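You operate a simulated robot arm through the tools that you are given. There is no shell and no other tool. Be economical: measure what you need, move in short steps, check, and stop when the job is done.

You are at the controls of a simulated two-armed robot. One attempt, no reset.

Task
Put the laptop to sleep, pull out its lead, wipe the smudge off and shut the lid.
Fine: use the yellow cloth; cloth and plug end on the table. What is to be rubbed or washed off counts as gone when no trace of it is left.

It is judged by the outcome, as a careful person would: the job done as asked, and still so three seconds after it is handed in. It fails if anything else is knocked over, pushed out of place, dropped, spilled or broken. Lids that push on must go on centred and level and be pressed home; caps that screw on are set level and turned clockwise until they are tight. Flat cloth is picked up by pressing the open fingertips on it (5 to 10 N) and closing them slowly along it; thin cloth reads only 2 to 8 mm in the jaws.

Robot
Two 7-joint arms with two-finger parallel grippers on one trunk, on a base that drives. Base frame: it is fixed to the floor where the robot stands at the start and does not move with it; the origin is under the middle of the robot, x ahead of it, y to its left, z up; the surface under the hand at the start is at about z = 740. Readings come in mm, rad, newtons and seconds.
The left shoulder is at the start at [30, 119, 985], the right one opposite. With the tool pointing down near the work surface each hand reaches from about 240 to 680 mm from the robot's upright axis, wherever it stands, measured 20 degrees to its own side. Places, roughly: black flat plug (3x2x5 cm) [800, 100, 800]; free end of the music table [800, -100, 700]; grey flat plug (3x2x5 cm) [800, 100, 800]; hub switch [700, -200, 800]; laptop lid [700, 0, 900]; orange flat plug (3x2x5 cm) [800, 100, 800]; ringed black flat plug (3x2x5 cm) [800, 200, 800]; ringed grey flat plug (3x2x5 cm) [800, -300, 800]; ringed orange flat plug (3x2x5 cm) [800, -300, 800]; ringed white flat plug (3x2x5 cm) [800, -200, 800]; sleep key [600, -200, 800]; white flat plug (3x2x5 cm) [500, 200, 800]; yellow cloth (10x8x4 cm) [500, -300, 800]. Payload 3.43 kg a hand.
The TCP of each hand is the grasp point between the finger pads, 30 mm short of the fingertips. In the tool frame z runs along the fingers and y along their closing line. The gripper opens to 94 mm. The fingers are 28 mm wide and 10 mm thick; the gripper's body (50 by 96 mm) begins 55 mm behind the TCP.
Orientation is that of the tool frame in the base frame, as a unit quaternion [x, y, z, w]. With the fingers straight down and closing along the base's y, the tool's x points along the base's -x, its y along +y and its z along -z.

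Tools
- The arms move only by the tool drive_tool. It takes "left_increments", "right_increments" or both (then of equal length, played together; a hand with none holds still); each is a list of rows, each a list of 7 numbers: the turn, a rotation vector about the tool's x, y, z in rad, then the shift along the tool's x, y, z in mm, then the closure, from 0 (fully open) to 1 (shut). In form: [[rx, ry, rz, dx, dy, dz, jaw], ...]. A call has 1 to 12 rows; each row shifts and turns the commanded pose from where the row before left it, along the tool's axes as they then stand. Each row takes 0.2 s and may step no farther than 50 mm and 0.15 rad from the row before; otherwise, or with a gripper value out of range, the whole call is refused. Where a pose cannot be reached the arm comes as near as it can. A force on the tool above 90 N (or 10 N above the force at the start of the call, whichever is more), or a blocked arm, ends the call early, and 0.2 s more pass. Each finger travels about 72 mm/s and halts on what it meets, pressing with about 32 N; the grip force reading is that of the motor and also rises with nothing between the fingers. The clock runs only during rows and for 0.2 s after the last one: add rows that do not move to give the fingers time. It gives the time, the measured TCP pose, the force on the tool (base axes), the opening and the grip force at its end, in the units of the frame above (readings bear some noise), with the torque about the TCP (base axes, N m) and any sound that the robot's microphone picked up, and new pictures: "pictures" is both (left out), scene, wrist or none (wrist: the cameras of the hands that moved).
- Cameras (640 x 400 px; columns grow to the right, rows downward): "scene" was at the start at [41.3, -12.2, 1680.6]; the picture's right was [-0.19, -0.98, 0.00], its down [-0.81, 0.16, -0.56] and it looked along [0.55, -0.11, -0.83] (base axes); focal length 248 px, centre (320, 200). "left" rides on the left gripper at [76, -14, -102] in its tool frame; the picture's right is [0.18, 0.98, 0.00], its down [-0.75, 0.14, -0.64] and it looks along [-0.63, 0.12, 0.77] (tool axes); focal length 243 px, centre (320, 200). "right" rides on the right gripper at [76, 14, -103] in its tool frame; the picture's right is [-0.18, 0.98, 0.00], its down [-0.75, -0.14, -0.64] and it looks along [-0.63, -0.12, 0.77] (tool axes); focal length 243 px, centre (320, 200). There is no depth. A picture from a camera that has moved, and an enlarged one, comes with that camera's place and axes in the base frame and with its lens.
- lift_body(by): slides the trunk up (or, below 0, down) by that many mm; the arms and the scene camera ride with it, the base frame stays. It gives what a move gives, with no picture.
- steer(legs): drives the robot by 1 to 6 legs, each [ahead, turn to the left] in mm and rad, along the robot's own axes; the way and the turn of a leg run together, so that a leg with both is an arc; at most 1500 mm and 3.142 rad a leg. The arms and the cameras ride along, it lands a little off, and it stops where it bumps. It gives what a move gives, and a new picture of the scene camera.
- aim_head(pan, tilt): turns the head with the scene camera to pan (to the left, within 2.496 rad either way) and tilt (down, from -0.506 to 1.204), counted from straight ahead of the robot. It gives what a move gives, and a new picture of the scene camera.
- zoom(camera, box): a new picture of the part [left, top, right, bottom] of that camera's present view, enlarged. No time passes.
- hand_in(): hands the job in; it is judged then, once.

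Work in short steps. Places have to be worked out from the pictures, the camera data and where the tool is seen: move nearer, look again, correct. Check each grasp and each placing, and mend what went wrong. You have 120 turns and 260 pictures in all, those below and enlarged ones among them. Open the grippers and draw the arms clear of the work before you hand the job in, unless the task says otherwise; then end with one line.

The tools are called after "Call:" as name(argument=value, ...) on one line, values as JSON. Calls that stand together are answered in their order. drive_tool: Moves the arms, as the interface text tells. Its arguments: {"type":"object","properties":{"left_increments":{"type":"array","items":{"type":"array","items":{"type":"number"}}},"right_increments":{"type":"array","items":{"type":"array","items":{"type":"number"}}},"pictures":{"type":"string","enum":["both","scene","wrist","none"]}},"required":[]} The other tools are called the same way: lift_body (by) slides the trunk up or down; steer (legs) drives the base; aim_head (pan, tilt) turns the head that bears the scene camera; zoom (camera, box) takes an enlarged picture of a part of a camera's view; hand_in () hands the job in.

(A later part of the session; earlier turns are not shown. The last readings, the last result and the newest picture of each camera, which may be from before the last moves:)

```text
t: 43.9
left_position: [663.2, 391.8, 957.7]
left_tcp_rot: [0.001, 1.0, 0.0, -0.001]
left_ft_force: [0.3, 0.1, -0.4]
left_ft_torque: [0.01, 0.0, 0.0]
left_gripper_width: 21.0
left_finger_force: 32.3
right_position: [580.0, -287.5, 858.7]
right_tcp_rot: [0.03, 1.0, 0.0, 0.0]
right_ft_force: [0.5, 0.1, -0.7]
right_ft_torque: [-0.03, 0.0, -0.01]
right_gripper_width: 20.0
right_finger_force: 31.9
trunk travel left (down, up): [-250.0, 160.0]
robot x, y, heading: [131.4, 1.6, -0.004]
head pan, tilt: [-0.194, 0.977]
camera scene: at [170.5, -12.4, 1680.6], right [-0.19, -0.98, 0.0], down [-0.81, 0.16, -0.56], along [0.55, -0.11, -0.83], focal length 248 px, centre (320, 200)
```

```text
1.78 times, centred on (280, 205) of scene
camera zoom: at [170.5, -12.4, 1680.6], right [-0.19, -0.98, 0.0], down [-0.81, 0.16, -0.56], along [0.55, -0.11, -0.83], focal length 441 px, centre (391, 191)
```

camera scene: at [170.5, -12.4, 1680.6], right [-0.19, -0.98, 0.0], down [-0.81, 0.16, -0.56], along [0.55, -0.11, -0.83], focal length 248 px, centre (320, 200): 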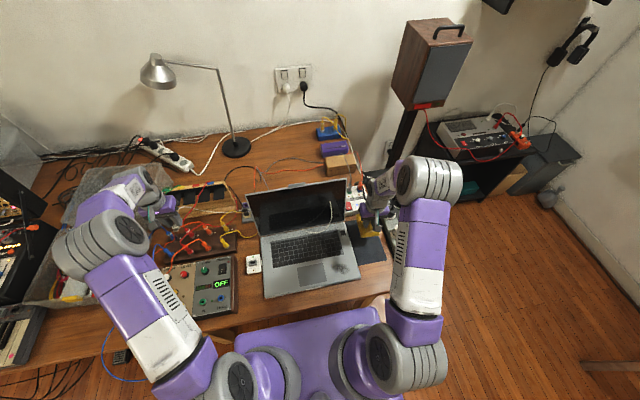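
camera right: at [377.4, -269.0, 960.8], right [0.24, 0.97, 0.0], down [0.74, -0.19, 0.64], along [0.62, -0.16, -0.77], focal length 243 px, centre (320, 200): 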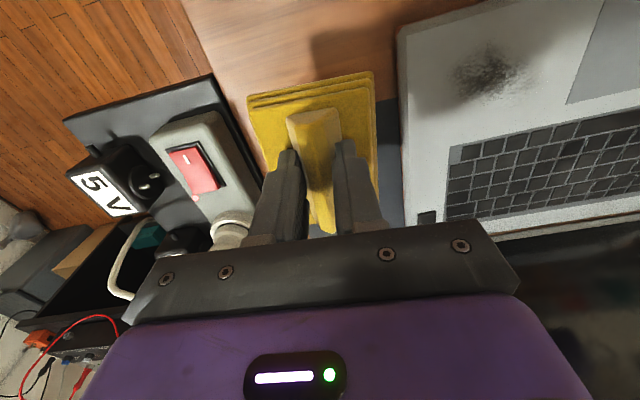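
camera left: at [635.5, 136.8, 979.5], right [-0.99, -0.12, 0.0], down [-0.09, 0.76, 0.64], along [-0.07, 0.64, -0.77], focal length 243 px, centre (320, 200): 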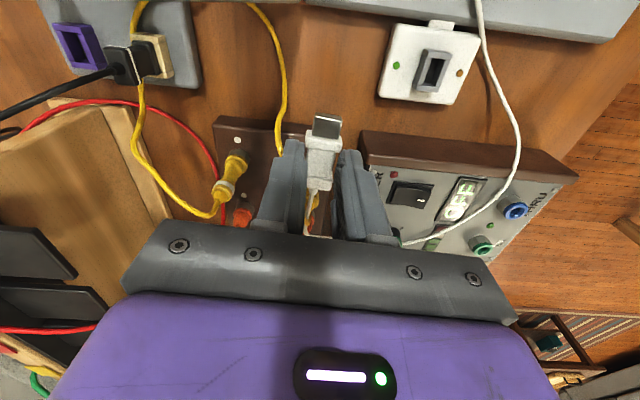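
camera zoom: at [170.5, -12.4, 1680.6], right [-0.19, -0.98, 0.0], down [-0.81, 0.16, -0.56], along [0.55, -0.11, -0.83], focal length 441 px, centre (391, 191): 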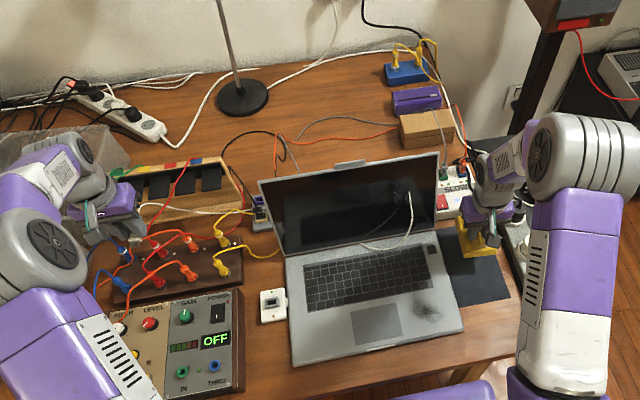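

A small bight still sits in front of the lid near the hub. I pull the plug further left to tighten the lead.

Call:
drive_tool(left_increments=[[0, 0, 0, 15, 25, 0, 1], [0, 0, 0, 15, 25, 0, 1], [0, 0, 0, 5, 20, 0, 1], [0, 0, 0, 5, 15, 0, 1], [0, 0, 0, 0, 0, 0, 1]], pictures="scene")

Call:
zoom(camera="scene", box=[100, 100, 460, 310])

```text
t: 45.1
left_position: [624.1, 476.9, 957.9]
left_tcp_rot: [0.001, 1.0, 0.0, 0.0]
left_ft_force: [0.4, 0.3, -0.1]
left_ft_torque: [0.02, -0.05, 0.0]
left_gripper_width: 21.0
left_finger_force: 32.1
right_position: [579.4, -289.3, 858.5]
right_tcp_rot: [0.031, 1.0, 0.0, 0.0]
right_ft_force: [-0.1, 0.5, -0.6]
right_ft_torque: [-0.01, 0.04, 0.0]
right_gripper_width: 19.5
right_finger_force: 32.0
trunk travel left (down, up): [-250.0, 160.0]
robot x, y, heading: [126.8, 4.0, 0.001]
head pan, tilt: [-0.194, 0.977]
camera scene: at [169.0, -12.6, 1680.6], right [-0.19, -0.98, 0.0], down [-0.81, 0.16, -0.56], along [0.55, -0.11, -0.83], focal length 248 px, centre (320, 200)
```

scene: 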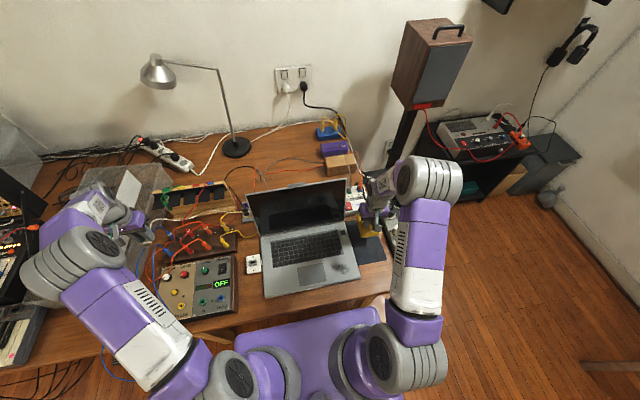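

```text
1.78 times, centred on (280, 205) of scene
camera zoom: at [169.0, -12.6, 1680.6], right [-0.19, -0.98, 0.0], down [-0.81, 0.16, -0.56], along [0.55, -0.11, -0.83], focal length 441 px, centre (391, 191)
```

zoom: 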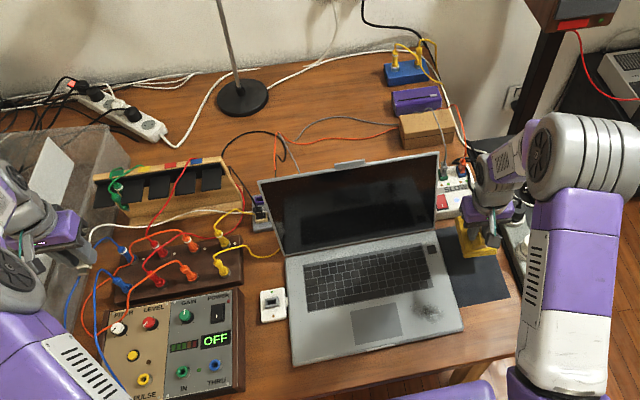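

The lead now lies wholly behind the lid with the plug held out to the left. I hold it there and bring the cloth over the smudge at about (461, -150).

Call:
drive_tool(right_increments=[[0, 0, 0, 31.5, 33, 0, 1], [0, 0, 0, 31.5, 33, 0, 1], [0, 0, 0, 31.5, 33, 0, 1], [0, 0, 0, 31.5, 33, 0, 1], [0, 0, 0, 0, 0, 25, 1], [0, 0, 0, 0, 0, 0, 1]])

Call:
zoom(camera="scene", box=[250, 190, 410, 310])

```text
t: 46.5
left_position: [623.9, 477.9, 957.6]
left_tcp_rot: [0.0, 1.0, 0.0, 0.0]
left_ft_force: [-0.3, 1.0, 0.2]
left_ft_torque: [-0.01, -0.03, -0.02]
left_gripper_width: 20.9
left_finger_force: 31.9
right_position: [462.2, -147.3, 834.3]
right_tcp_rot: [0.031, 1.0, 0.0, 0.0]
right_ft_force: [-0.2, -1.4, -0.5]
right_ft_torque: [0.0, -0.01, 0.0]
right_gripper_width: 19.6
right_finger_force: 31.6
trunk travel left (down, up): [-250.0, 160.0]
robot x, y, heading: [130.2, 0.3, -0.0]
head pan, tilt: [-0.194, 0.977]
camera scene: at [168.1, -11.9, 1680.7], right [-0.19, -0.98, 0.0], down [-0.81, 0.16, -0.56], along [0.55, -0.11, -0.83], focal length 248 px, centre (320, 200)
camera right: at [387.1, -128.6, 936.0], right [0.24, 0.97, 0.0], down [0.74, -0.19, 0.64], along [0.62, -0.16, -0.77], focal length 243 px, centre (320, 200)
```

scene: 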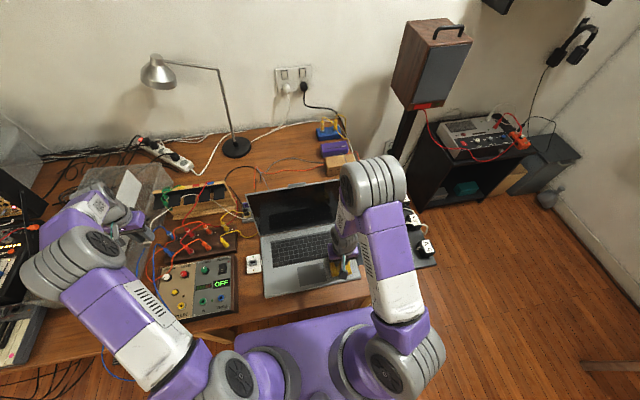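
right: 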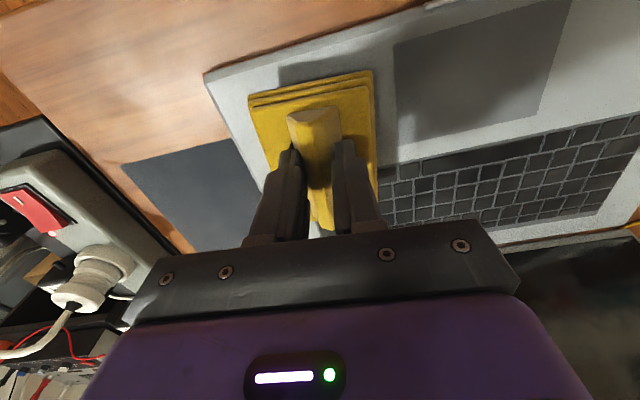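

```text
3.33 times, centred on (330, 250) of scene
camera zoom: at [168.1, -11.9, 1680.7], right [-0.19, -0.98, 0.0], down [-0.81, 0.16, -0.56], along [0.55, -0.11, -0.83], focal length 827 px, centre (287, 33)
```

zoom: 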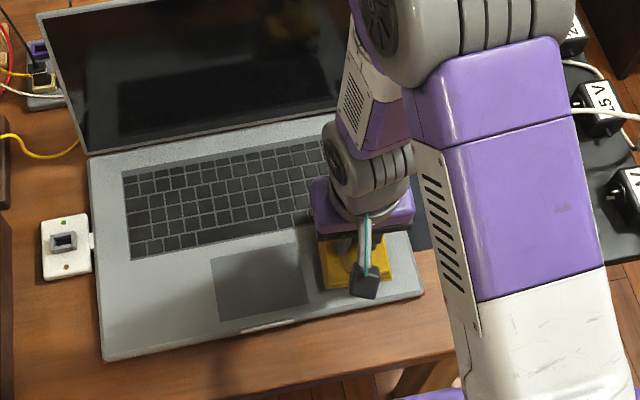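

The cloth is over the smudge. I lower it in small steps until it presses lightly.

Call:
drive_tool(right_increments=[[0, 0, 0, 8, 0, 12, 1], [0, 0, 0, 0, 0, 6, 1], [0, 0, 0, 0, 0, 4, 1], [0, 0, 0, 0, 0, 3, 1], [0, 0, 0, 0, 0, 2, 1], [0, 0, 0, 0, 0, 2, 1], [0, 0, 0, 0, 0, 2, 1]], pictures="none")

```text
t: 48.1
left_position: [621.0, 477.7, 959.9]
left_tcp_rot: [0.002, 1.0, -0.001, 0.002]
left_ft_force: [-0.5, 0.0, 0.1]
left_ft_torque: [-0.03, 0.04, -0.01]
left_gripper_width: 20.8
left_finger_force: 32.2
right_position: [453.8, -147.7, 807.2]
right_tcp_rot: [0.031, 0.999, 0.001, 0.005]
right_ft_force: [-0.9, -5.9, 85.9]
right_ft_torque: [-0.26, 0.47, 0.13]
right_gripper_width: 20.6
right_finger_force: 32.3
trunk travel left (down, up): [-250.0, 160.0]
robot x, y, heading: [129.7, 0.5, -0.003]
head pan, tilt: [-0.194, 0.977]
```

That presses much too hard (86 N). I back off 3 mm.

Call:
drive_tool(right_increments=[[0, 0, 0, 0, 0, -3, 1], [0, 0, 0, 0, 0, 0, 1]], pictures="wrist")

```text
t: 48.7
left_position: [622.7, 477.6, 958.3]
left_tcp_rot: [0.002, 1.0, -0.001, 0.001]
left_ft_force: [0.2, 0.1, -0.2]
left_ft_torque: [0.05, 0.0, -0.03]
left_gripper_width: 20.7
left_finger_force: 32.3
right_position: [454.5, -145.9, 805.8]
right_tcp_rot: [0.031, 1.0, 0.0, 0.003]
right_ft_force: [2.4, -1.9, 48.5]
right_ft_torque: [-0.11, -0.13, -0.06]
right_gripper_width: 20.6
right_finger_force: 31.7
trunk travel left (down, up): [-250.0, 160.0]
robot x, y, heading: [129.8, -0.1, 0.004]
head pan, tilt: [-0.194, 0.977]
camera right: at [378.8, -128.5, 908.1], right [0.24, 0.97, 0.0], down [0.74, -0.19, 0.65], along [0.63, -0.16, -0.76], focal length 243 px, centre (320, 200)
```

right: 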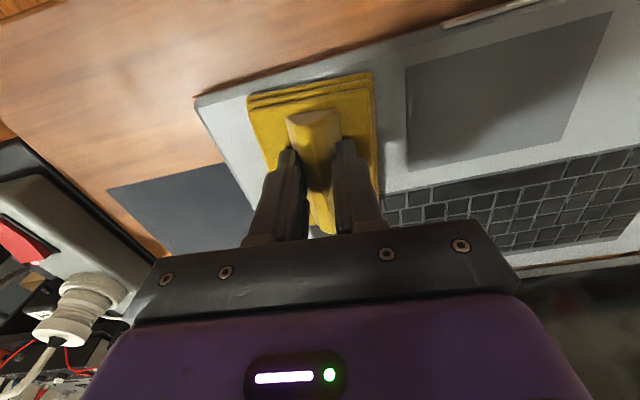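

About 13 N per mm. I raise 3 mm more to a light pressure and rub in strokes over the patch.

Call:
drive_tool(right_increments=[[0, 0, 0, 0, 0, -2.8, 1], [0, 0, 0, 0, 15, 0, 1], [0, 0, 0, 0, 15, 0, 1], [0, 0, 0, 0, -20, 0, 1], [0, 0, 0, 0, -20, 0, 1], [0, 0, 0, 0, -15, 0, 1], [0, 0, 0, -10, 15, 0, 1], [0, 0, 0, 0, 20, 0, 1], [0, 0, 0, 0, 15, 0, 1], [0, 0, 0, 0, -20, 0, 1], [0, 0, 0, 0, -20, 0, 1], [0, 0, 0, 0, 0, 0, 1]], pictures="wrist")

```text
t: 51.3
left_position: [623.3, 476.9, 958.6]
left_tcp_rot: [0.001, 1.0, -0.001, 0.0]
left_ft_force: [-0.2, -0.3, 0.4]
left_ft_torque: [-0.02, 0.0, 0.03]
left_gripper_width: 20.8
left_finger_force: 31.9
right_position: [464.3, -163.7, 808.7]
right_tcp_rot: [0.03, 1.0, 0.0, 0.001]
right_ft_force: [-0.6, 0.4, 0.3]
right_ft_torque: [0.01, 0.01, -0.02]
right_gripper_width: 20.0
right_finger_force: 31.9
trunk travel left (down, up): [-250.0, 160.0]
robot x, y, heading: [126.9, -0.3, -0.002]
head pan, tilt: [-0.194, 0.977]
camera right: at [387.9, -145.1, 910.5], right [0.24, 0.97, 0.0], down [0.74, -0.19, 0.64], along [0.62, -0.16, -0.77], focal length 243 px, centre (320, 200)
```

right: 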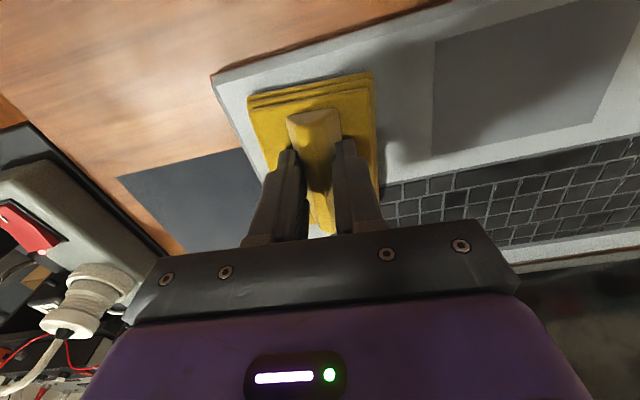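

The contact was lost (0.3 N). I lower 2 mm and rub again, watching the force.

Call:
drive_tool(right_increments=[[0, 0, 0, 0, 0, 1, 1], [0, 0, 0, 0, 0, 1, 1], [0, 0, 0, 0, 12, 0, 1], [0, 0, 0, 0, 0, 0, 1]], pictures="none")

```text
t: 52.3
left_position: [623.1, 477.9, 959.6]
left_tcp_rot: [0.001, 1.0, -0.001, 0.0]
left_ft_force: [-0.4, -0.7, -0.5]
left_ft_torque: [0.01, 0.01, 0.01]
left_gripper_width: 20.7
left_finger_force: 31.7
right_position: [463.5, -152.0, 807.9]
right_tcp_rot: [0.032, 0.999, 0.001, 0.001]
right_ft_force: [-0.8, -8.9, 23.5]
right_ft_torque: [-0.34, 0.27, 0.03]
right_gripper_width: 20.6
right_finger_force: 31.9
trunk travel left (down, up): [-250.0, 160.0]
robot x, y, heading: [131.9, -2.5, 0.001]
head pan, tilt: [-0.194, 0.977]
```

At about 20 N of pressure, I rub across the whole smudge area.

Call:
drive_tool(right_increments=[[0, 0, 0, 0, 20, -0.5, 1], [0, 0, 0, 0, 15, 0, 1], [0, 0, 0, 0, -20, 0, 1], [0, 0, 0, 0, -20, 0, 1], [0, 0, 0, 0, -25, 0, 1], [0, 0, 0, 12, 20, 0, 1], [0, 0, 0, 0, 20, 0, 1], [0, 0, 0, 0, 20, 0, 1], [0, 0, 0, 0, -20, 0, 1], [0, 0, 0, 0, -20, 0, 1], [0, 0, 0, 0, -20, 0, 1], [0, 0, 0, -12, 20, 0, 1]], pictures="none")

Call:
drive_tool(right_increments=[[0, 0, 0, -15, 0, 0, 1], [0, 0, 0, 15, 5, 0, 1], [0, 0, 0, 15, 5, 0, 1], [0, 0, 0, -15, 5, 0, 1], [0, 0, 0, -15, 5, 0, 1], [0, 0, 0, 15, 0, 0, 1], [0, 0, 0, 0, 0, -30, 1], [0, 0, 0, 0, -50, -20, 1], [0, 0, 0, 0, -50, 0, 1], [0, 0, 0, 0, -35, 0, 1], [0, 0, 0, 0, 0, 0, 1]])

Call:
zoom(camera="scene", box=[290, 210, 410, 300])

Call:
zoom(camera="right", box=[360, 0, 640, 175])

```text
t: 54.9
left_position: [623.4, 476.6, 958.1]
left_tcp_rot: [0.001, 1.0, -0.001, 0.001]
left_ft_force: [-0.1, 0.0, -1.1]
left_ft_torque: [-0.03, 0.05, -0.02]
left_gripper_width: 20.7
left_finger_force: 32.1
right_position: [462.4, -162.4, 808.9]
right_tcp_rot: [0.032, 0.999, -0.001, -0.001]
right_ft_force: [-4.7, -6.6, 18.7]
right_ft_torque: [-0.15, 0.04, 0.01]
right_gripper_width: 20.8
right_finger_force: 31.9
trunk travel left (down, up): [-250.0, 160.0]
robot x, y, heading: [126.4, 1.6, 0.001]
head pan, tilt: [-0.194, 0.977]
```

```text
refused: row 8 steps farther than a row can; nothing moved
```

```text
4.44 times, centred on (350, 255) of scene
camera zoom: at [167.8, -11.5, 1680.8], right [-0.19, -0.98, 0.0], down [-0.81, 0.16, -0.56], along [0.55, -0.11, -0.83], focal length 1102 px, centre (187, -44)
```

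zoom: 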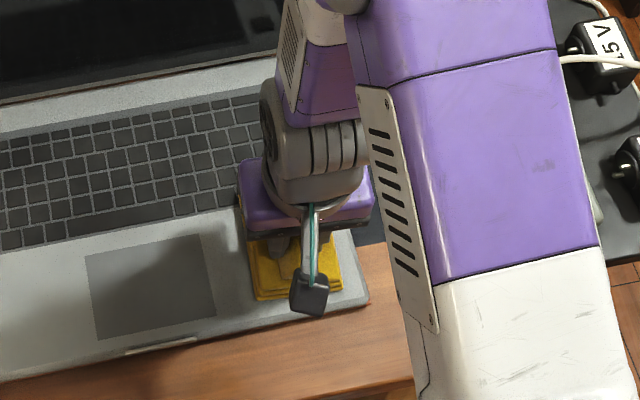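

```text
2.29 times, centred on (500, 88) of right
camera zoom: at [387.2, -144.3, 909.3], right [0.25, 0.97, 0.0], down [0.74, -0.19, 0.64], along [0.62, -0.16, -0.77], focal length 555 px, centre (-91, 457)
```

zoom: 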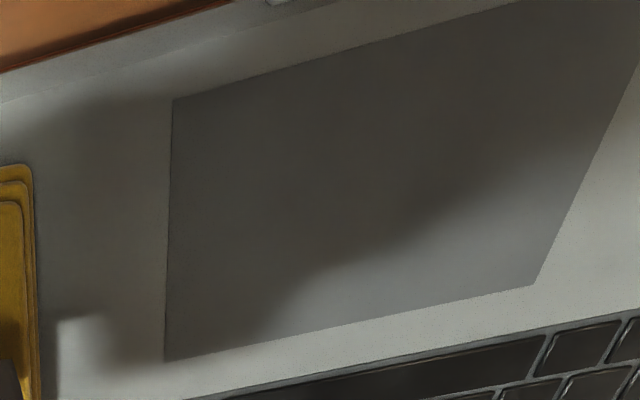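

Contact held at about 19 N. I finish with strokes along x, then lift away to inspect.

Call:
drive_tool(right_increments=[[0, 0, 0, -15, 0, 0, 1], [0, 0, 0, 15, 5, 0, 1], [0, 0, 0, 15, 5, 0, 1], [0, 0, 0, -15, 5, 0, 1], [0, 0, 0, -15, 5, 0, 1], [0, 0, 0, 15, 0, 0, 1], [0, 0, 0, 0, 0, -30, 1], [0, 0, 0, 0, -40, -20, 1], [0, 0, 0, 0, -50, 0, 1], [0, 0, 0, 0, -50, 0, 1], [0, 0, 0, 0, 0, 0, 1]])

Call:
zoom(camera="scene", box=[290, 210, 410, 300])

Call:
zoom(camera="right", box=[360, 0, 640, 175])

```text
t: 57.3
left_position: [624.2, 478.2, 955.9]
left_tcp_rot: [0.001, 1.0, 0.0, 0.0]
left_ft_force: [0.5, 0.3, 0.5]
left_ft_torque: [-0.03, -0.01, 0.01]
left_gripper_width: 20.7
left_finger_force: 31.5
right_position: [455.3, -279.9, 857.5]
right_tcp_rot: [0.03, 1.0, 0.0, 0.0]
right_ft_force: [-0.8, 0.3, 0.3]
right_ft_torque: [0.02, 0.01, -0.01]
right_gripper_width: 20.4
right_finger_force: 31.7
trunk travel left (down, up): [-250.0, 160.0]
robot x, y, heading: [127.3, 1.0, -0.004]
head pan, tilt: [-0.194, 0.977]
camera scene: at [169.2, -11.1, 1680.6], right [-0.19, -0.98, 0.0], down [-0.81, 0.16, -0.56], along [0.55, -0.11, -0.83], focal length 248 px, centre (320, 200)
camera right: at [380.4, -262.4, 959.1], right [0.24, 0.97, 0.0], down [0.74, -0.19, 0.64], along [0.62, -0.16, -0.77], focal length 243 px, centre (320, 200)
```

scene: 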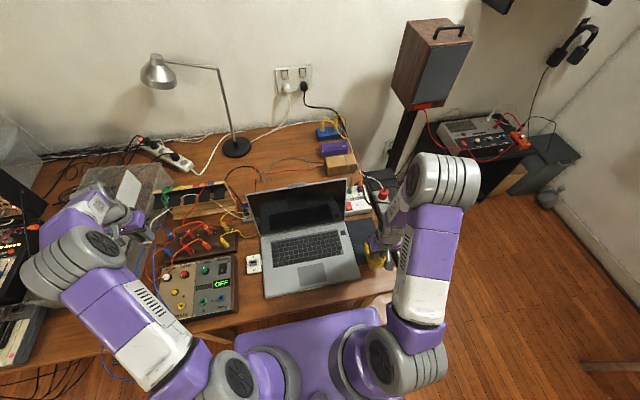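
right: 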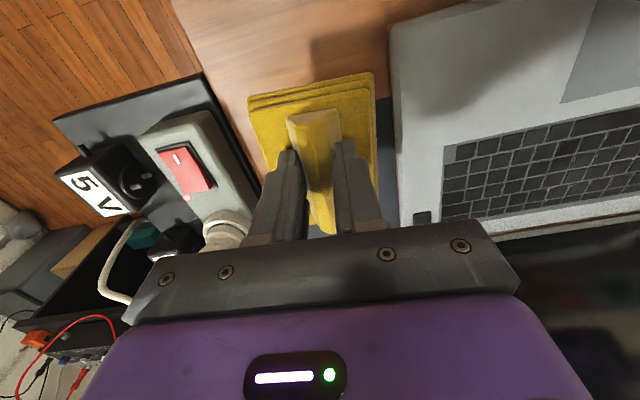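

```text
4.44 times, centred on (350, 255) of scene
camera zoom: at [169.2, -11.1, 1680.6], right [-0.19, -0.98, 0.0], down [-0.81, 0.16, -0.56], along [0.55, -0.11, -0.83], focal length 1102 px, centre (187, -44)
```

zoom: 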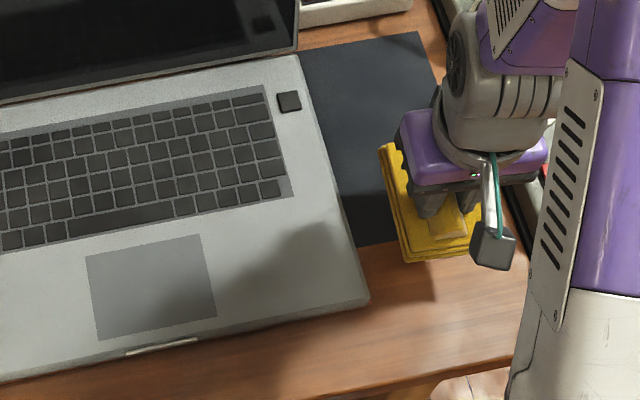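

```text
2.29 times, centred on (500, 88) of right
camera zoom: at [380.4, -262.4, 959.1], right [0.24, 0.97, 0.0], down [0.74, -0.19, 0.64], along [0.62, -0.16, -0.77], focal length 555 px, centre (-91, 457)
```

zoom: 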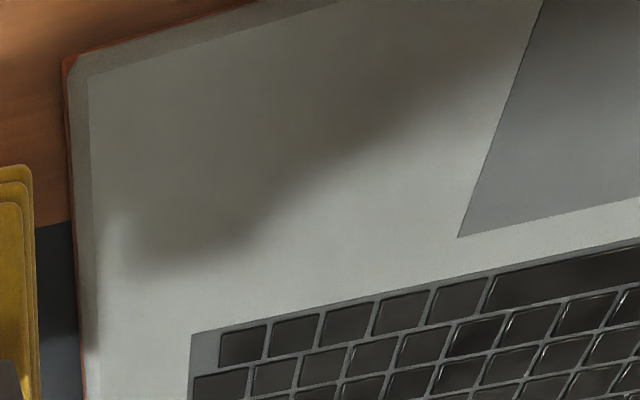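

The smudge looks gone; what remains dark is only arm shadow. I set the cloth back where it was at about (453, -287).

Call:
drive_tool(right_increments=[[0, 0, 0, 2, -7, 30, 1], [0, 0, 0, 0, 0, 25, 1], [0, 0, 0, 0, 0, 9, 1], [0, 0, 0, 0, 0, 3, 1], [0, 0, 0, 0, 0, 2, 1], [0, 0, 0, 0, 0, 0, 1]], pictures="none")

```text
t: 58.7
left_position: [623.0, 477.0, 958.4]
left_tcp_rot: [0.001, 1.0, 0.001, 0.0]
left_ft_force: [-0.2, 0.1, -0.3]
left_ft_torque: [0.0, 0.03, -0.04]
left_gripper_width: 20.5
left_finger_force: 32.2
right_position: [453.6, -287.2, 787.0]
right_tcp_rot: [0.031, 1.0, -0.001, 0.001]
right_ft_force: [-1.2, -0.2, 1.5]
right_ft_torque: [0.01, 0.09, 0.03]
right_gripper_width: 20.5
right_finger_force: 31.8
trunk travel left (down, up): [-250.0, 160.0]
robot x, y, heading: [127.6, 0.5, -0.002]
head pan, tilt: [-0.194, 0.977]
```

The cloth touches the table (1.5 N at z 787). I open and rise.

Call:
drive_tool(right_increments=[[0, 0, 0, 0, 0, 0, 0.8], [0, 0, 0, 0, 0, 0, 0.6], [0, 0, 0, 0, 0, 0, 0.4], [0, 0, 0, 0, 0, 0, 0.36], [0, 0, 0, 0, 0, -20, 0.36], [0, 0, 0, 0, 0, -40, 0.36], [0, 0, 0, 0, 0, -50, 0.36], [0, 0, 0, 0, 0, -50, 0.36], [0, 0, 0, 0, 0, -50, 0.36], [0, 0, 0, 0, 0, -30, 0.36], [0, 0, 0, 0, 0, 0, 0.36]])

Call:
zoom(camera="scene", box=[220, 160, 420, 310])

Call:
zoom(camera="right", box=[300, 0, 640, 210])

```text
t: 61.1
left_position: [623.8, 477.5, 958.6]
left_tcp_rot: [0.001, 1.0, 0.0, 0.0]
left_ft_force: [0.0, -0.3, 0.0]
left_ft_torque: [0.01, -0.03, 0.01]
left_gripper_width: 20.9
left_finger_force: 32.1
right_position: [455.2, -289.4, 1028.8]
right_tcp_rot: [0.03, 1.0, 0.0, 0.0]
right_ft_force: [-0.2, 0.3, -0.3]
right_ft_torque: [0.01, 0.0, 0.02]
right_gripper_width: 60.4
right_finger_force: 0.0
trunk travel left (down, up): [-250.0, 160.0]
robot x, y, heading: [126.3, -0.4, -0.001]
head pan, tilt: [-0.194, 0.977]
camera scene: at [169.2, -12.3, 1680.6], right [-0.19, -0.98, 0.0], down [-0.81, 0.16, -0.56], along [0.55, -0.11, -0.83], focal length 248 px, centre (320, 200)
camera right: at [379.6, -270.5, 1130.8], right [0.24, 0.97, 0.0], down [0.74, -0.19, 0.64], along [0.62, -0.16, -0.77], focal length 243 px, centre (320, 200)
```

scene: 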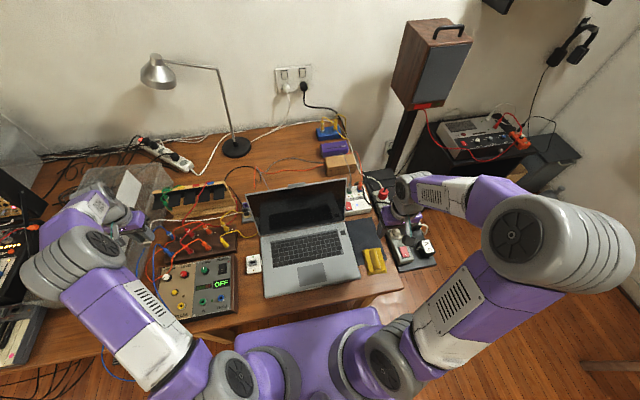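
right: 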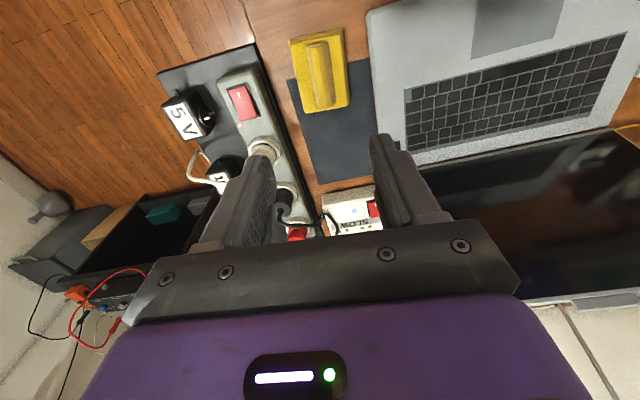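

```text
2.67 times, centred on (320, 235) of scene
camera zoom: at [169.2, -12.3, 1680.6], right [-0.19, -0.98, 0.0], down [-0.81, 0.16, -0.56], along [0.55, -0.11, -0.83], focal length 661 px, centre (320, 107)
```

zoom: 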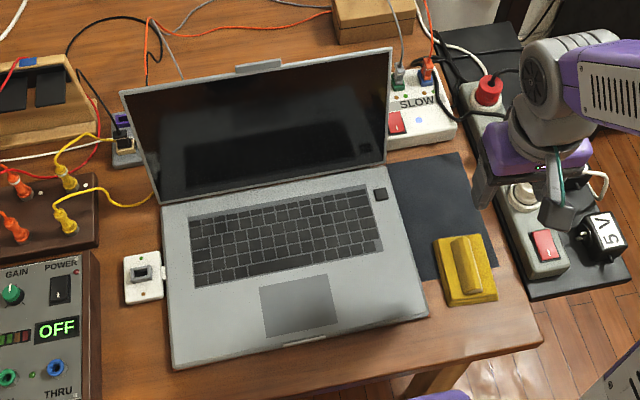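

```text
1.88 times, centred on (470, 105) of right
camera zoom: at [379.6, -270.5, 1130.8], right [0.24, 0.97, 0.0], down [0.74, -0.19, 0.64], along [0.62, -0.16, -0.77], focal length 457 px, centre (38, 379)
```

zoom: 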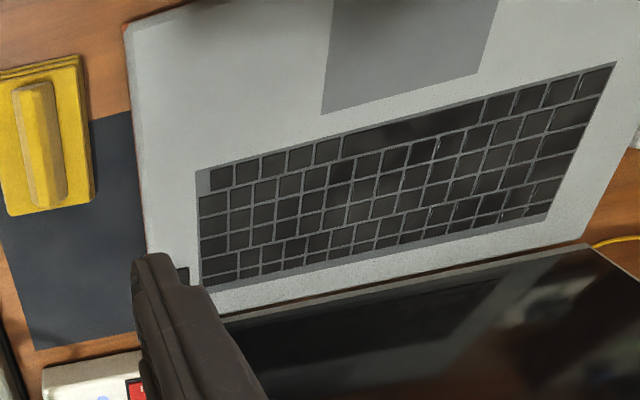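

The palm rest is clean and the cloth is back in place. For the lid, whose top edge is at about x 708, z 985, I take the closed right fingers over it, above z 1030, to a point behind it.

Call:
drive_tool(right_increments=[[0, 0, -0.06, 0, 0, -35, 1], [0, 0, 0, -38, 26, 0, 1], [0, 0, 0, -38, 26, 0, 1], [0, 0, 0, -38, 26, 0, 1], [0, 0, 0, -38, 26, 0, 1], [0, 0, 0, -38, 26, 0, 1], [0, 0, 0, -38, 26, 0, 1], [0, 0, 0, -38, 26, 0, 1], [0, 0, 0, -38, 26, 0, 1], [0, 0, 0, 0, 0, 0, 1]])

```text
t: 63.3
left_position: [622.0, 477.4, 958.0]
left_tcp_rot: [0.001, 1.0, 0.0, 0.001]
left_ft_force: [-0.1, -0.3, -0.5]
left_ft_torque: [0.01, -0.04, 0.02]
left_gripper_width: 20.9
left_finger_force: 31.6
right_position: [756.0, -83.5, 1064.7]
right_tcp_rot: [0.001, 1.0, 0.001, 0.0]
right_ft_force: [-0.8, -0.3, 0.7]
right_ft_torque: [0.02, -0.02, 0.01]
right_gripper_width: 0.1
right_finger_force: 32.2
trunk travel left (down, up): [-250.0, 160.0]
robot x, y, heading: [125.1, 1.4, -0.004]
head pan, tilt: [-0.194, 0.977]
camera scene: at [166.7, -13.4, 1680.7], right [-0.19, -0.98, 0.0], down [-0.81, 0.16, -0.56], along [0.55, -0.11, -0.83], focal length 248 px, centre (320, 200)
camera right: at [679.8, -68.1, 1166.4], right [0.19, 0.98, 0.0], down [0.75, -0.14, 0.64], along [0.63, -0.12, -0.77], focal length 243 px, centre (320, 200)
```

scene: 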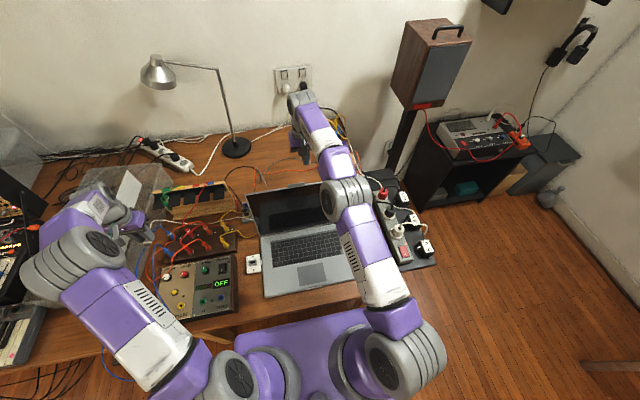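
right: 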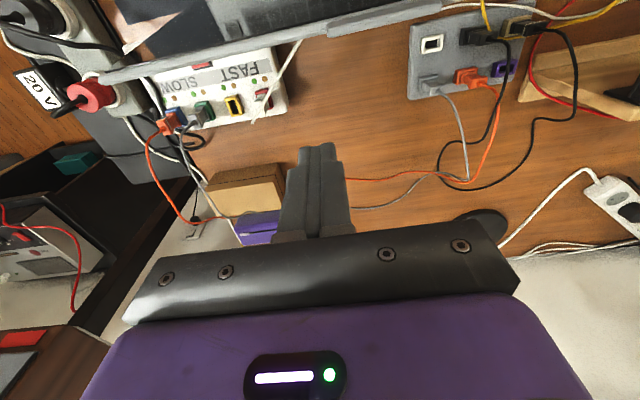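

The lid top shows at x ≈ 703–715 in front of the fingers, and there is open space behind it. I lower behind the lid to tip z ≈ 925.

Call:
drive_tool(right_increments=[[0, 0, 0, 0, 0, 40, 1], [0, 0, 0, 0, 0, 40, 1], [0, 0, 0, 0, 0, 30, 1], [0, 0, 0, 0, 0, 0, 1]], pictures="scene")

Call:
zoom(camera="scene", box=[220, 110, 420, 260])

```text
t: 64.3
left_position: [622.9, 478.1, 957.6]
left_tcp_rot: [0.0, 1.0, -0.001, 0.0]
left_ft_force: [-0.3, 0.5, 0.4]
left_ft_torque: [0.01, 0.0, 0.0]
left_gripper_width: 20.9
left_finger_force: 32.0
right_position: [757.7, -80.5, 954.2]
right_tcp_rot: [0.0, 1.0, -0.001, 0.0]
right_ft_force: [-0.4, 0.3, 0.1]
right_ft_torque: [-0.01, 0.05, 0.0]
right_gripper_width: 0.0
right_finger_force: 31.8
trunk travel left (down, up): [-250.0, 160.0]
robot x, y, heading: [124.6, -3.2, -0.003]
head pan, tilt: [-0.194, 0.977]
camera scene: at [168.7, -12.3, 1680.6], right [-0.19, -0.98, 0.0], down [-0.81, 0.16, -0.56], along [0.55, -0.11, -0.83], focal length 248 px, centre (320, 200)
```

scene: 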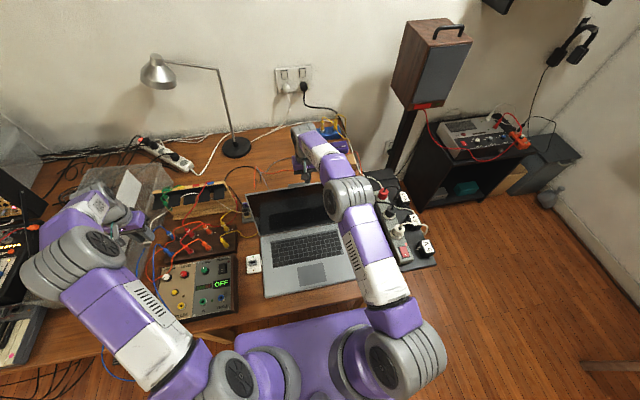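

```text
2.67 times, centred on (320, 185) of scene
camera zoom: at [168.7, -12.3, 1680.6], right [-0.19, -0.98, 0.0], down [-0.81, 0.16, -0.56], along [0.55, -0.11, -0.83], focal length 661 px, centre (320, 240)
```

zoom: 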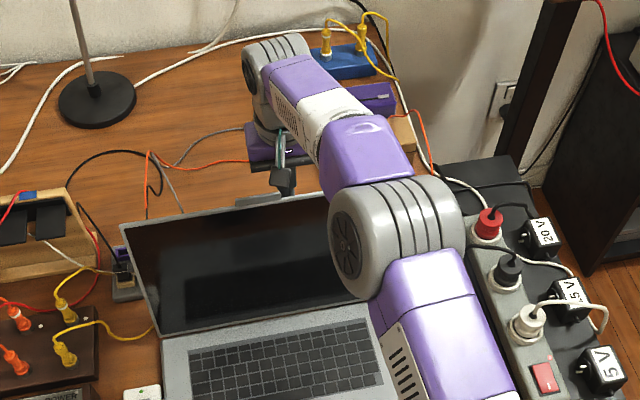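

I pull towards the robot until I feel the lid.

Call:
drive_tool(right_increments=[[0, 0, 0, 15, 0, 0, 1], [0, 0, 0, 8, 0, 0, 1], [0, 0, 0, 8, 0, 0, 1], [0, 0, 0, 8, 0, 0, 1], [0, 0, 0, 8, 0, 0, 1], [0, 0, 0, 0, 0, 0, 1]], pictures="scene")

```text
t: 65.7
left_position: [623.9, 477.0, 956.6]
left_tcp_rot: [0.001, 1.0, 0.0, 0.0]
left_ft_force: [0.1, 0.6, 0.7]
left_ft_torque: [0.02, 0.02, -0.01]
left_gripper_width: 20.7
left_finger_force: 31.8
right_position: [710.5, -81.2, 953.2]
right_tcp_rot: [0.001, 1.0, 0.0, 0.0]
right_ft_force: [1.8, 0.0, 1.8]
right_ft_torque: [0.0, 0.16, -0.04]
right_gripper_width: 0.0
right_finger_force: 31.7
trunk travel left (down, up): [-250.0, 160.0]
robot x, y, heading: [126.8, -0.0, 0.001]
head pan, tilt: [-0.194, 0.977]
camera scene: at [169.2, -12.3, 1680.6], right [-0.19, -0.98, 0.0], down [-0.81, 0.16, -0.56], along [0.55, -0.11, -0.83], focal length 248 px, centre (320, 200)
```

scene: 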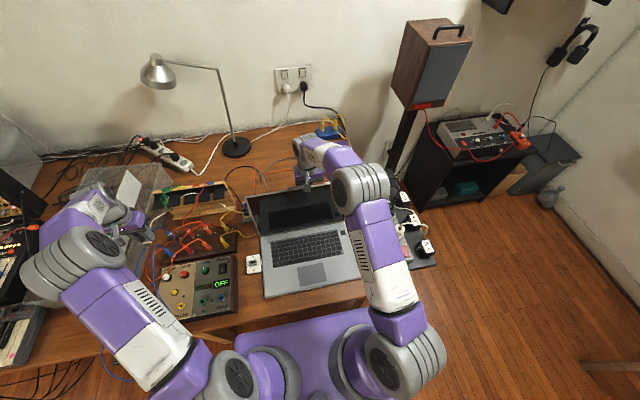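

The lid moves at only 2 N. I follow its arc, forward then down, to about 45°.

Call:
drive_tool(right_increments=[[0, 0, 0, 20, 0, 0, 1], [0, 0, 0, 20, 0, 0, 1], [0, 0, 0, 20, 0, 0, 1], [0, 0, 0, 25, 0, 0, 1], [0, 0, 0, 25, 0, 3, 1], [0, 0, 0, 16, 0, 7, 1], [0, 0, 0, 16, 0, 7, 1], [0, 0, 0, 14, 0, 11, 1], [0, 0, 0, 13, 0, 11, 1], [0, 0, 0, 0, 0, 0, 1]], pictures="both")

Call:
zoom(camera="scene", box=[220, 140, 420, 290])

```text
t: 67.9
left_position: [623.7, 476.9, 957.6]
left_tcp_rot: [0.0, 1.0, -0.001, 0.001]
left_ft_force: [0.7, 0.0, -0.4]
left_ft_torque: [-0.01, 0.0, 0.0]
left_gripper_width: 20.9
left_finger_force: 32.2
right_position: [541.8, -80.7, 914.3]
right_tcp_rot: [0.001, 1.0, 0.0, 0.001]
right_ft_force: [0.2, 0.2, 0.0]
right_ft_torque: [-0.01, -0.01, 0.01]
right_gripper_width: 0.0
right_finger_force: 31.8
trunk travel left (down, up): [-250.0, 160.0]
robot x, y, heading: [126.3, -2.9, -0.002]
head pan, tilt: [-0.194, 0.977]
camera scene: at [168.9, -12.4, 1680.6], right [-0.19, -0.98, 0.0], down [-0.81, 0.16, -0.56], along [0.55, -0.11, -0.83], focal length 248 px, centre (320, 200)
camera right: at [465.3, -66.5, 1016.0], right [0.19, 0.98, 0.0], down [0.75, -0.14, 0.64], along [0.63, -0.12, -0.77], focal length 243 px, centre (320, 200)
```

scene: 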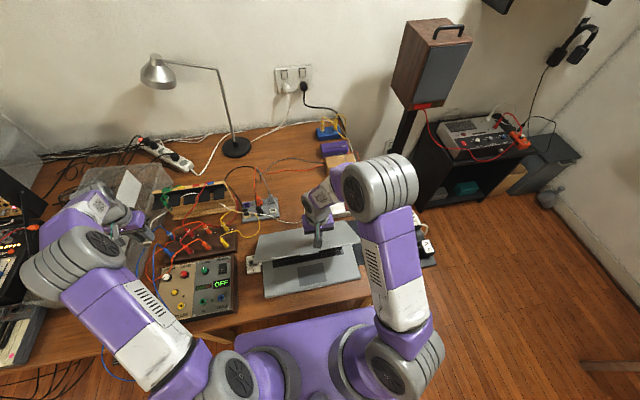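
right: 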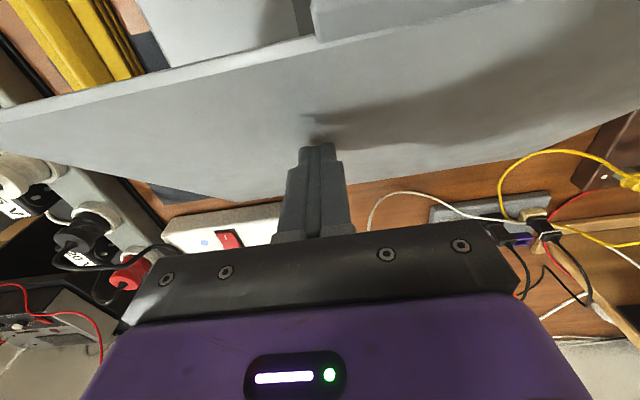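

```text
2.67 times, centred on (320, 215) of scene
camera zoom: at [168.9, -12.4, 1680.6], right [-0.19, -0.98, 0.0], down [-0.81, 0.16, -0.56], along [0.55, -0.11, -0.83], focal length 661 px, centre (320, 160)
```

zoom: 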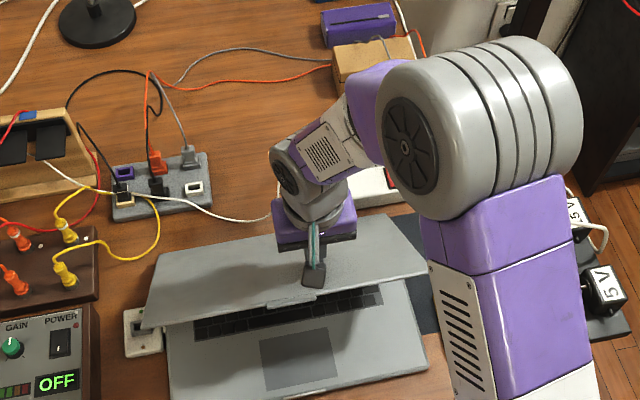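

The lid is about half down and the fingers rest on its outside. I follow the arc on down to nearly shut.

Call:
drive_tool(right_increments=[[0, 0, 0, 8, 0, 10, 1], [0, 0, 0, 8, 0, 10, 1], [0, 0, 0, 6, 0, 9, 1], [0, 0, 0, 6, 0, 9, 1], [0, 0, 0, 5, 0, 12, 1], [0, 0, 0, 5, 0, 12, 1], [0, 0, 0, 4, 0, 10, 1], [0, 0, 0, 4, 0, 10, 1], [0, 0, 0, 3, 0, 10, 1], [0, 0, 0, 2, 0, 8, 1], [0, 0, 0, 0, 0, 4, 1], [0, 0, 0, 0, 0, 0, 1]], pictures="both")

Call:
zoom(camera="scene", box=[220, 140, 420, 310])

```text
t: 70.5
left_position: [623.7, 477.0, 957.9]
left_tcp_rot: [0.001, 1.0, 0.001, 0.001]
left_ft_force: [-0.6, 0.2, -0.2]
left_ft_torque: [-0.05, 0.0, 0.0]
left_gripper_width: 20.7
left_finger_force: 31.8
right_position: [491.2, -80.4, 811.4]
right_tcp_rot: [0.001, 1.0, 0.001, 0.0]
right_ft_force: [0.0, -0.2, -0.2]
right_ft_torque: [0.02, 0.0, -0.03]
right_gripper_width: 0.0
right_finger_force: 32.1
trunk travel left (down, up): [-250.0, 160.0]
robot x, y, heading: [131.6, -3.7, -0.003]
head pan, tilt: [-0.194, 0.977]
camera scene: at [168.9, -12.4, 1680.6], right [-0.19, -0.98, 0.0], down [-0.81, 0.16, -0.56], along [0.55, -0.11, -0.83], focal length 248 px, centre (320, 200)
camera right: at [414.9, -66.3, 912.0], right [0.19, 0.98, 0.0], down [0.75, -0.14, 0.64], along [0.63, -0.12, -0.77], focal length 243 px, centre (320, 200)
```

scene: 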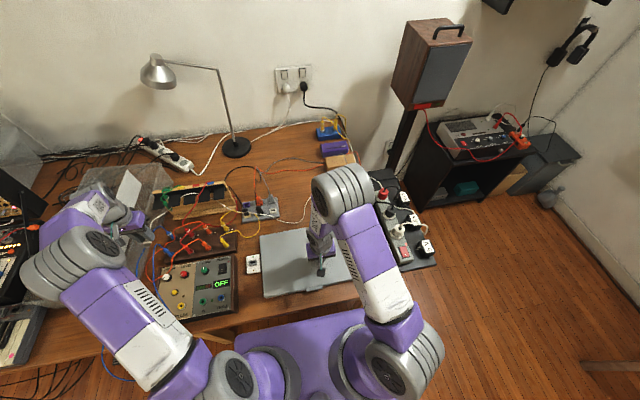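
right: 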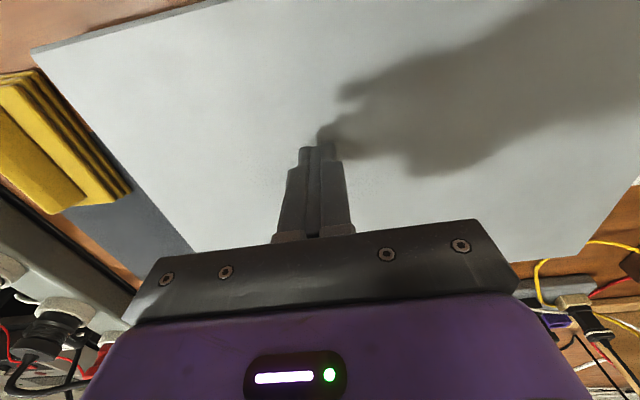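

```text
2.35 times, centred on (320, 225) of scene
camera zoom: at [168.9, -12.4, 1680.6], right [-0.19, -0.98, 0.0], down [-0.81, 0.16, -0.56], along [0.55, -0.11, -0.83], focal length 584 px, centre (320, 141)
```

zoom: 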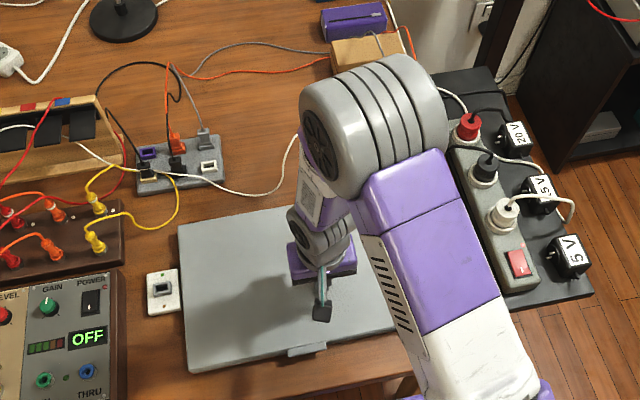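

The lid is nearly or fully down, and the lead lies behind it. I press down gently to seat it.

Call:
drive_tool(right_increments=[[0, 0, 0, 15, 0, 4, 1], [0, 0, 0, 10, 0, 4, 1], [0, 0, 0, 0, 0, 3, 1], [0, 0, 0, 0, 0, 2, 1], [0, 0, 0, 0, 0, 2, 1], [0, 0, 0, 0, 0, 0, 1]], pictures="none")

```text
t: 71.9
left_position: [620.8, 476.1, 959.5]
left_tcp_rot: [0.001, 1.0, 0.0, 0.002]
left_ft_force: [-0.1, 0.5, 0.0]
left_ft_torque: [0.01, 0.03, 0.02]
left_gripper_width: 20.7
left_finger_force: 32.1
right_position: [465.6, -80.4, 798.2]
right_tcp_rot: [0.001, 1.0, 0.001, 0.003]
right_ft_force: [-1.2, -9.9, 74.3]
right_ft_torque: [-0.36, 0.77, 0.71]
right_gripper_width: 0.2
right_finger_force: 31.8
trunk travel left (down, up): [-250.0, 160.0]
robot x, y, heading: [127.5, 2.3, -0.006]
head pan, tilt: [-0.194, 0.977]
```

The lid is pressed home, with its top at z ≈ 768. I lift the right hand away and check it stays shut.

Call:
drive_tool(right_increments=[[0, 0, 0, 0, 0, -6, 1], [0, 0, 0, 0, 0, -40, 1], [0, 0, 0, 0, 0, -50, 1], [0, 0, 0, 0, -30, -40, 1], [0, 0, 0, 0, -40, -30, 1], [0, 0, 0, 0, -45, 0, 1], [0, 0, 0, 0, -45, 0, 1], [0, 0, 0, 0, -45, 0, 1], [0, 0, 0, 0, 0, 0, 1]])

Call:
zoom(camera="scene", box=[150, 110, 410, 310])

```text
t: 73.9
left_position: [623.4, 477.4, 956.9]
left_tcp_rot: [0.0, 1.0, 0.0, 0.0]
left_ft_force: [-0.5, -0.3, -1.2]
left_ft_torque: [-0.04, 0.01, 0.0]
left_gripper_width: 20.6
left_finger_force: 31.9
right_position: [467.2, -286.4, 960.7]
right_tcp_rot: [0.0, 1.0, 0.0, 0.0]
right_ft_force: [-0.2, -0.1, 0.4]
right_ft_torque: [-0.01, 0.03, -0.04]
right_gripper_width: 0.0
right_finger_force: 31.9
trunk travel left (down, up): [-250.0, 160.0]
robot x, y, heading: [125.5, -1.1, 0.001]
head pan, tilt: [-0.194, 0.977]
camera scene: at [168.9, -11.4, 1680.6], right [-0.19, -0.98, 0.0], down [-0.81, 0.16, -0.56], along [0.55, -0.11, -0.83], focal length 248 px, centre (320, 200)
camera right: at [389.6, -271.8, 1063.1], right [0.18, 0.98, 0.0], down [0.75, -0.14, 0.64], along [0.63, -0.12, -0.77], focal length 243 px, centre (320, 200)
```

scene: 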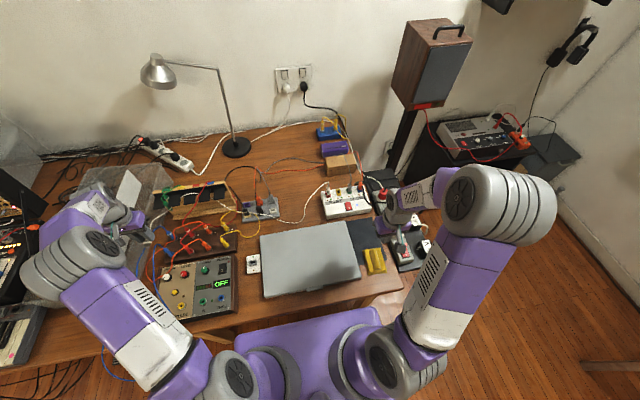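
right: 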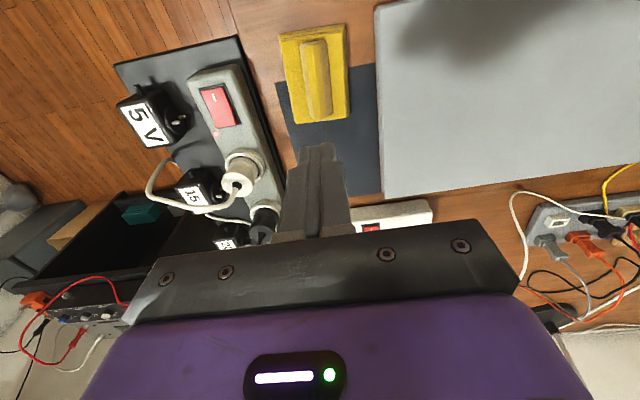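

```text
2.00 times, centred on (280, 210) of scene
camera zoom: at [168.9, -11.4, 1680.6], right [-0.19, -0.98, 0.0], down [-0.81, 0.16, -0.56], along [0.55, -0.11, -0.83], focal length 496 px, centre (400, 180)
```

zoom: 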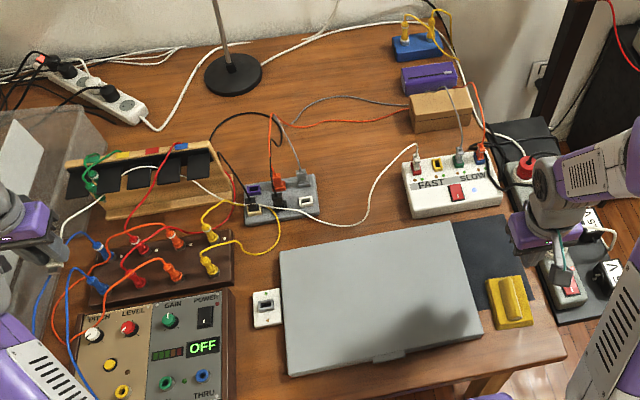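

The lid is shut, and the lead runs behind the laptop to the FAST port on the hub. I bring the plug in along x ≈ 700, so that the slack falls behind the laptop, and look again.

Call:
drive_tool(left_increments=[[0, 0, 0, -19, -34, 0, 1], [0, 0, 0, -19, -34, 0, 1], [0, 0, 0, -19, -34, 0, 1], [0, 0, 0, -19, -34, 0, 1], [0, 0, 0, 0, -40, 0, 1], [0, 0, 0, 0, -40, 0, 1], [0, 0, 0, 0, -40, 0, 1], [0, 0, 0, 0, 0, 0, 1]])

Call:
zoom(camera="scene", box=[150, 110, 410, 310])

```text
t: 75.7
left_position: [698.3, 220.9, 957.6]
left_tcp_rot: [0.0, 1.0, 0.0, 0.0]
left_ft_force: [0.3, -0.1, 0.2]
left_ft_torque: [-0.01, 0.01, 0.0]
left_gripper_width: 20.9
left_finger_force: 32.0
right_position: [465.6, -286.3, 962.0]
right_tcp_rot: [0.001, 1.0, 0.001, 0.0]
right_ft_force: [0.4, 0.1, 0.6]
right_ft_torque: [-0.02, 0.02, -0.01]
right_gripper_width: 0.2
right_finger_force: 31.7
trunk travel left (down, up): [-250.0, 160.0]
robot x, y, heading: [127.0, 0.4, -0.006]
head pan, tilt: [-0.194, 0.977]
camera scene: at [169.0, -11.5, 1680.6], right [-0.19, -0.98, 0.0], down [-0.81, 0.16, -0.56], along [0.55, -0.11, -0.83], focal length 248 px, centre (320, 200)
camera left: at [623.7, 206.4, 1060.5], right [-0.18, 0.98, 0.0], down [0.75, 0.14, 0.64], along [0.63, 0.12, -0.77], focal length 243 px, centre (320, 200)
```

scene: 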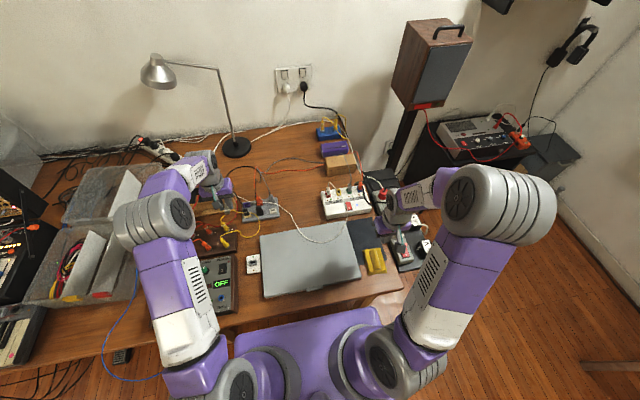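
left: 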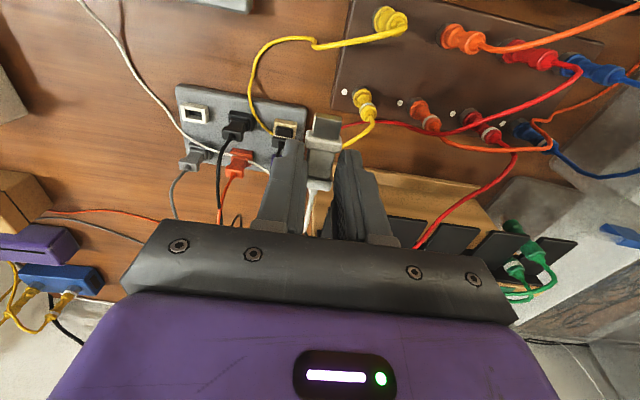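

```text
2.00 times, centred on (280, 210) of scene
camera zoom: at [169.0, -11.5, 1680.6], right [-0.19, -0.98, 0.0], down [-0.81, 0.16, -0.56], along [0.55, -0.11, -0.83], focal length 496 px, centre (400, 180)
```

zoom: 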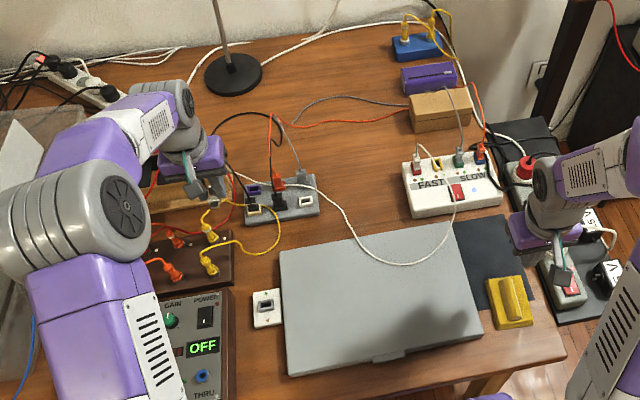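

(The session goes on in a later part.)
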